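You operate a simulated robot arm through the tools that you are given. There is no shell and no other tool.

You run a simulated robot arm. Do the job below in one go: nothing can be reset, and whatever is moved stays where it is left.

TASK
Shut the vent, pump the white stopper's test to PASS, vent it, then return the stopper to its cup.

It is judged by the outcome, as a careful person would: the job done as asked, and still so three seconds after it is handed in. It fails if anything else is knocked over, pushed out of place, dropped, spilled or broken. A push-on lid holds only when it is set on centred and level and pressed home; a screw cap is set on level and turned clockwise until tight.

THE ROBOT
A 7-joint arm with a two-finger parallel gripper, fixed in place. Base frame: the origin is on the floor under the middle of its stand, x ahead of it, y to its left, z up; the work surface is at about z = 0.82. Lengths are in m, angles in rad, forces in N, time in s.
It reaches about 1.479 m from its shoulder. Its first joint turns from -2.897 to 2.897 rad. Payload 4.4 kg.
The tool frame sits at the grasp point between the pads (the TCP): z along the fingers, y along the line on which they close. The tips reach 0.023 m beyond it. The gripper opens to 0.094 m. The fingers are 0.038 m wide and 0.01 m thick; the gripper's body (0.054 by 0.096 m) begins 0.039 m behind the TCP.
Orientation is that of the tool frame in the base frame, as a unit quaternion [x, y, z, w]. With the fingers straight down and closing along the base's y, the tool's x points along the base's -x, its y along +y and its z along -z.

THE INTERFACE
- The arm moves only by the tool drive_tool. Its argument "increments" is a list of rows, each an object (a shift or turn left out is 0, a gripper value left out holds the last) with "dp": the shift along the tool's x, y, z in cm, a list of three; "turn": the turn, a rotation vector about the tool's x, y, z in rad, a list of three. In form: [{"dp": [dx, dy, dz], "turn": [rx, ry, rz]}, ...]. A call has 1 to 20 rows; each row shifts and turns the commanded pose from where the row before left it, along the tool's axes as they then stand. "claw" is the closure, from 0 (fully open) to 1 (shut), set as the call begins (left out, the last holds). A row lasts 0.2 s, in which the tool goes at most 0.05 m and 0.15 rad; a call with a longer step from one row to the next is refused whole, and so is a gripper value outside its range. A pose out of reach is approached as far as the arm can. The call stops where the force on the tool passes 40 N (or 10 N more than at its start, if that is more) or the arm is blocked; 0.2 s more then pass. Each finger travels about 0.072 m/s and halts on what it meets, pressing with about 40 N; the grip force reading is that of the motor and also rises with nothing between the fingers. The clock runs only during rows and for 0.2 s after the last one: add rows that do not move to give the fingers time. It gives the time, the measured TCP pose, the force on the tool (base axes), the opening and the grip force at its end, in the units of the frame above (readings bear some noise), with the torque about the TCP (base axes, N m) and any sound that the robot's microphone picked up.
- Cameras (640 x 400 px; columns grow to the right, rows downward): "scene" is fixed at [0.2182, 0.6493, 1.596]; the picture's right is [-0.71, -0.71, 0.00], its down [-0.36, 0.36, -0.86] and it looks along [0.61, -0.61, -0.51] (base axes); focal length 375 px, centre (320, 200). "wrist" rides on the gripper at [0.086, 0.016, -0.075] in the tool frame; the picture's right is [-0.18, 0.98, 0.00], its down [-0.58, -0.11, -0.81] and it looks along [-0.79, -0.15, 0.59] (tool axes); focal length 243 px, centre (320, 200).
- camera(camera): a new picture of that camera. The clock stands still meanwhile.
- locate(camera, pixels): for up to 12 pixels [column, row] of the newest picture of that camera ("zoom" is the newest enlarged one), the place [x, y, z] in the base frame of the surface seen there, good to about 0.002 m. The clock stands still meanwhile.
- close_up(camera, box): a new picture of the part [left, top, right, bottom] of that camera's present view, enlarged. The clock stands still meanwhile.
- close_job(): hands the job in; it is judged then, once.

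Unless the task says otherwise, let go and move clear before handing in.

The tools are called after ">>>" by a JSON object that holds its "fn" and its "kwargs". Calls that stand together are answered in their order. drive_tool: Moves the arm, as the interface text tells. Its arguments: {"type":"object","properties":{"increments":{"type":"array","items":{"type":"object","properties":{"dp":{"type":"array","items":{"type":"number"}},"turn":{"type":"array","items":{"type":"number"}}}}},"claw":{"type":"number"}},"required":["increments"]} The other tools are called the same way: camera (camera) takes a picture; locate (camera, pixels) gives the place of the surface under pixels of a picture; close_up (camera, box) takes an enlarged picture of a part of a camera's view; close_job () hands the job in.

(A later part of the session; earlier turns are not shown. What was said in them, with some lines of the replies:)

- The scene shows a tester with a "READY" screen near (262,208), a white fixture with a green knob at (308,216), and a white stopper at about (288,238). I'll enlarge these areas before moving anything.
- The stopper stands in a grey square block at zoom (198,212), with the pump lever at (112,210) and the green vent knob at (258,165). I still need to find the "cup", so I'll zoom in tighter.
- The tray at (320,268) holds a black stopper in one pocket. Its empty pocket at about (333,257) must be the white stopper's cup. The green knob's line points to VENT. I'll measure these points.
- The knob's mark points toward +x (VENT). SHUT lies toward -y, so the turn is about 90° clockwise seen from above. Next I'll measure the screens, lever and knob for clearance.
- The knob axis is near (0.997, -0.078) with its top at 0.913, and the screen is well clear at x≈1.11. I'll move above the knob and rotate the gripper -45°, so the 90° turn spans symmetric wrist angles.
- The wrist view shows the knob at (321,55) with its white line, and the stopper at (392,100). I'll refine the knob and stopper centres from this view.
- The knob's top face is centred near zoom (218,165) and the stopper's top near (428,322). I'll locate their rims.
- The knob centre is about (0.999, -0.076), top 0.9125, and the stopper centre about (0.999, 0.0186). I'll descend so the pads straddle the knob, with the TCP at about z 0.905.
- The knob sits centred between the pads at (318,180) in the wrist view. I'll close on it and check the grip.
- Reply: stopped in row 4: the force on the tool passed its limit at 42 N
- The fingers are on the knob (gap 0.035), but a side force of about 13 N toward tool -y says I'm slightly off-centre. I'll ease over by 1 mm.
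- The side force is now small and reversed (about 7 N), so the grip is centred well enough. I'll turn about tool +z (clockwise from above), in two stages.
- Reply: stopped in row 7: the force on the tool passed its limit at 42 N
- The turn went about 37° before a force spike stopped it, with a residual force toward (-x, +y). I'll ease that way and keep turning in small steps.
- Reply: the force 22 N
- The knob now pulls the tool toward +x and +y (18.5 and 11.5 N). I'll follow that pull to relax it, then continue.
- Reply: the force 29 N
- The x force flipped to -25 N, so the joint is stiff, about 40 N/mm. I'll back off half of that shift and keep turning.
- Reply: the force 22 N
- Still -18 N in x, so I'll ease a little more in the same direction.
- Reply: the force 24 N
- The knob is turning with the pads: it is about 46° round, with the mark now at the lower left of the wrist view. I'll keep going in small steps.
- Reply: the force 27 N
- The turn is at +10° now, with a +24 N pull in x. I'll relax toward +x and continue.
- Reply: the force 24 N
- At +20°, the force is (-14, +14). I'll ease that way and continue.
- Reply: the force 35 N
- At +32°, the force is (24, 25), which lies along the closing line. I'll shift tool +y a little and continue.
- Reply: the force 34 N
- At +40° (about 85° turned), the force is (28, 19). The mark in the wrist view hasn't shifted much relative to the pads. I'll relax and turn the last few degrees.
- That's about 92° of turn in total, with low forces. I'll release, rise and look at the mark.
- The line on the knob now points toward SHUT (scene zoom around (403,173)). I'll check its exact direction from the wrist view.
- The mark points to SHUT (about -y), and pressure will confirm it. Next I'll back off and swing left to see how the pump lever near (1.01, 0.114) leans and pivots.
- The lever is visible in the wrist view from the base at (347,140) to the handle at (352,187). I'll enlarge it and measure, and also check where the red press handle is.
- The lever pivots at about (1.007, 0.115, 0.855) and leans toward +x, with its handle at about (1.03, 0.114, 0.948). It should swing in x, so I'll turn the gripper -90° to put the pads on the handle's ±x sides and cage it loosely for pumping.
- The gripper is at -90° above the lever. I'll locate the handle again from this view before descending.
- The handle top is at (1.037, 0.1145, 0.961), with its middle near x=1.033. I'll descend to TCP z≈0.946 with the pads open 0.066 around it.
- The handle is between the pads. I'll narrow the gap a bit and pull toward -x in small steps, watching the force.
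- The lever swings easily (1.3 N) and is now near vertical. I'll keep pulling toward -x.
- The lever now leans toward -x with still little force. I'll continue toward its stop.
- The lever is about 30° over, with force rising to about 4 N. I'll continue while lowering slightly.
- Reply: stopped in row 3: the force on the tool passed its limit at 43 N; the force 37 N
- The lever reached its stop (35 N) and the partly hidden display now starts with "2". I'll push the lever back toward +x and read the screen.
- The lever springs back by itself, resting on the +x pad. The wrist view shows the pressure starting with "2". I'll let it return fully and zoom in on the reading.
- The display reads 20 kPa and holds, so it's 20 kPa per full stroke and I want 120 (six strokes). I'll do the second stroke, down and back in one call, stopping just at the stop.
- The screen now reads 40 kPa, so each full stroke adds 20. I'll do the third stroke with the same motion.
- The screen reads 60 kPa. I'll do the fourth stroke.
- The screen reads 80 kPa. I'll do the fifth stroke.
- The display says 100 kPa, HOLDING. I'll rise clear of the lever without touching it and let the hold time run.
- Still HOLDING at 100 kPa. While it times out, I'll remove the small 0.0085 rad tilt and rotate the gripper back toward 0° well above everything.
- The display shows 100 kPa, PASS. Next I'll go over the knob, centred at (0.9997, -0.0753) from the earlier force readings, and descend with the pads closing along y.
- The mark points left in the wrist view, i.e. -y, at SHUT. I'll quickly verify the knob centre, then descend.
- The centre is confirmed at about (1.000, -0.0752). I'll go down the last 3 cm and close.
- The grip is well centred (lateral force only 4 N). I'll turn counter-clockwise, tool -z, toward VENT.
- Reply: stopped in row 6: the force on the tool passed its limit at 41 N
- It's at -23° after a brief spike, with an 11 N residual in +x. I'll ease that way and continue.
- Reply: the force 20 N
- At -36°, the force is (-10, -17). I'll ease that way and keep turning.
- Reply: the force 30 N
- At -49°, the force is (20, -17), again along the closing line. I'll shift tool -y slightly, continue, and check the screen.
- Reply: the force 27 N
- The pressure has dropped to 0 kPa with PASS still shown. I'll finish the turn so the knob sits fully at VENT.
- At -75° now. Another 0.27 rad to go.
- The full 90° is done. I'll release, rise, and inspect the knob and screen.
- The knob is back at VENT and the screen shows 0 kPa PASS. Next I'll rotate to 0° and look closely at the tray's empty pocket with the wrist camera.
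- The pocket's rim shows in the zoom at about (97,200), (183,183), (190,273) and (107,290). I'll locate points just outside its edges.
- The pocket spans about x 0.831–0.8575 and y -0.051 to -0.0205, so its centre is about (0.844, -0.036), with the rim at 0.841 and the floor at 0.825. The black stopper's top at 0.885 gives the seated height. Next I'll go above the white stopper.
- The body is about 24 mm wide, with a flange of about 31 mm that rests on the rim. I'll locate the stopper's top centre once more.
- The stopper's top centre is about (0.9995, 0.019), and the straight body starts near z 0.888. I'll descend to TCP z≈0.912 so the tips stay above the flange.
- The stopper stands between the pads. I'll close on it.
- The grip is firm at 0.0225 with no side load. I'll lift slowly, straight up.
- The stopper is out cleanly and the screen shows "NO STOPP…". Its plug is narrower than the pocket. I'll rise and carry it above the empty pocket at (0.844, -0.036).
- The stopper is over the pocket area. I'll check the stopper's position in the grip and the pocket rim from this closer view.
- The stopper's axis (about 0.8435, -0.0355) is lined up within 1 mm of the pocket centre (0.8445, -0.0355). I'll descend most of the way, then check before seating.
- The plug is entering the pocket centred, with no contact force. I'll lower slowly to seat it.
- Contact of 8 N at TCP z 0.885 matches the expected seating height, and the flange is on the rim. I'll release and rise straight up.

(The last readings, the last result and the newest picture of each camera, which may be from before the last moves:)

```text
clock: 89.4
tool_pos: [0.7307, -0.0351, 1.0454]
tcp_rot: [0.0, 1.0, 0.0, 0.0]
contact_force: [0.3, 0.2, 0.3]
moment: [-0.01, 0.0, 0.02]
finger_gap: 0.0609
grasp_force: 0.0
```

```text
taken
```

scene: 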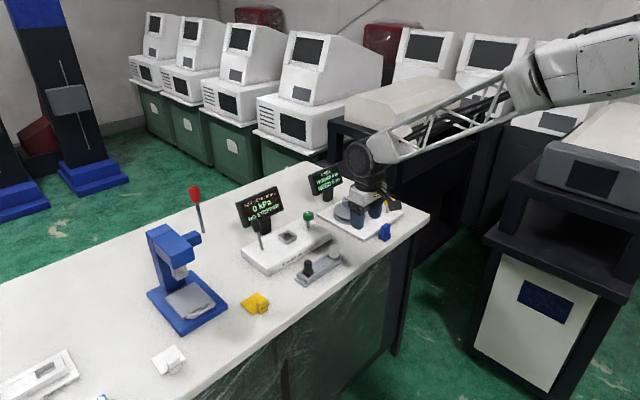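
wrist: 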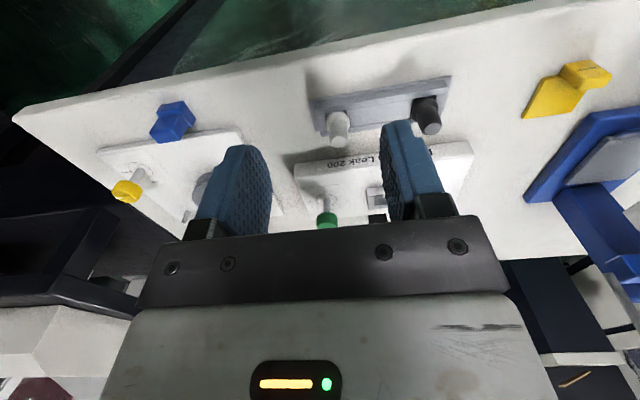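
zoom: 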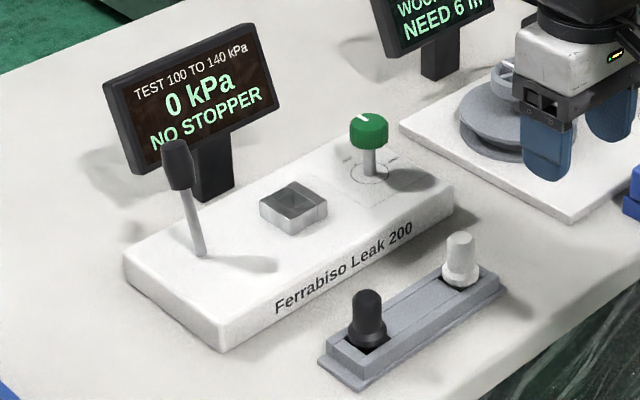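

The white stopper stands in its pocket at zoom (460,260). I'll verify that it is upright, at the same height as the black one, and that the tray hasn't moved.

>>> {"fn": "close_up", "kwargs": {"camera": "scene", "box": [290, 235, 360, 290]}}

>>> {"fn": "locate", "kwargs": {"camera": "zoom", "pixels": [[398, 90], [185, 195], [402, 190], [190, 315], [270, 390], [535, 155]]}}

>>> {"fn": "close_up", "kwargs": {"camera": "wrist", "box": [290, 60, 470, 180]}}

```text
7.27 times, centred on (325, 262) of scene
```

zoom: 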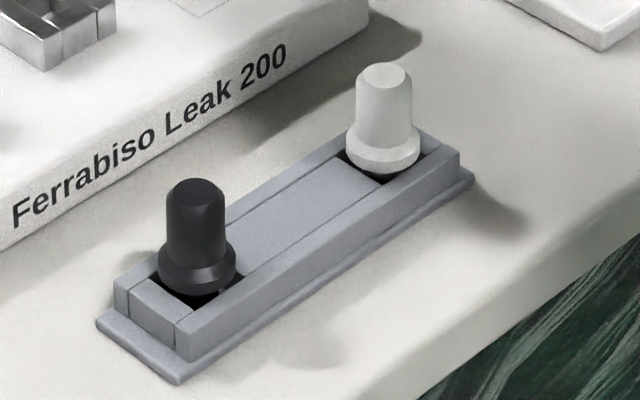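

```text
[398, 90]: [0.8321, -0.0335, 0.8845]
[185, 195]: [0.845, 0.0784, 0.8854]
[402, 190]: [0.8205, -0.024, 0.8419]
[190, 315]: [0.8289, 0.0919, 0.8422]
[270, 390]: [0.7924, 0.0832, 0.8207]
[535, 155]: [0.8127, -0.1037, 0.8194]
```

```text
3.33 times, centred on (380, 120) of wrist
```

zoom: 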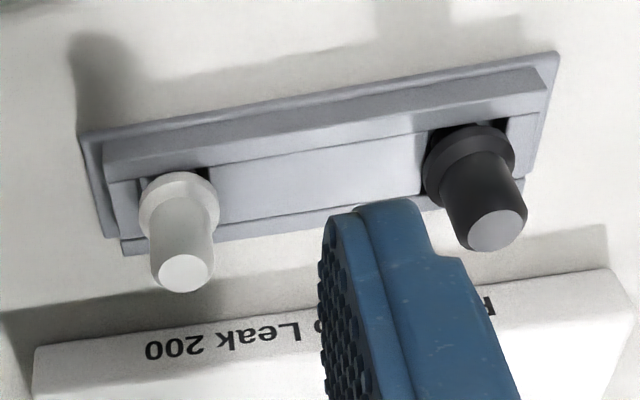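

The white stopper stands upright in its pocket at the same height as the black one (about 0.885). The vent is open at 0 kPa after the PASS, the gripper is clear, and nothing else has moved, so I'm handing the job in.

>>> {"fn": "close_job", "kwargs": {}}

```text
The job is handed in.
```

The job is finished and handed in; I don't have the verdict.

- **Vent shut:** I turned the green knob about 90° from VENT to SHUT.
- **Test:** Five full lever strokes brought the pressure to 100 kPa, the bottom of the 100–140 range. It held there and the screen showed PASS.
- **Vented:** I turned the knob back to VENT. The pressure dropped to 0 kPa with PASS still showing.
- **Stopper returned:** I lifted the white stopper out of the test port and set it in the empty pocket of the grey tray, which I took to be its cup. It stands upright at the same height as the black stopper beside it.

The screen now reads 0 kPa, NO STOPPER. The lever is back at rest, the gripper is clear, and nothing else appeared moved or knocked over in the final pictures.
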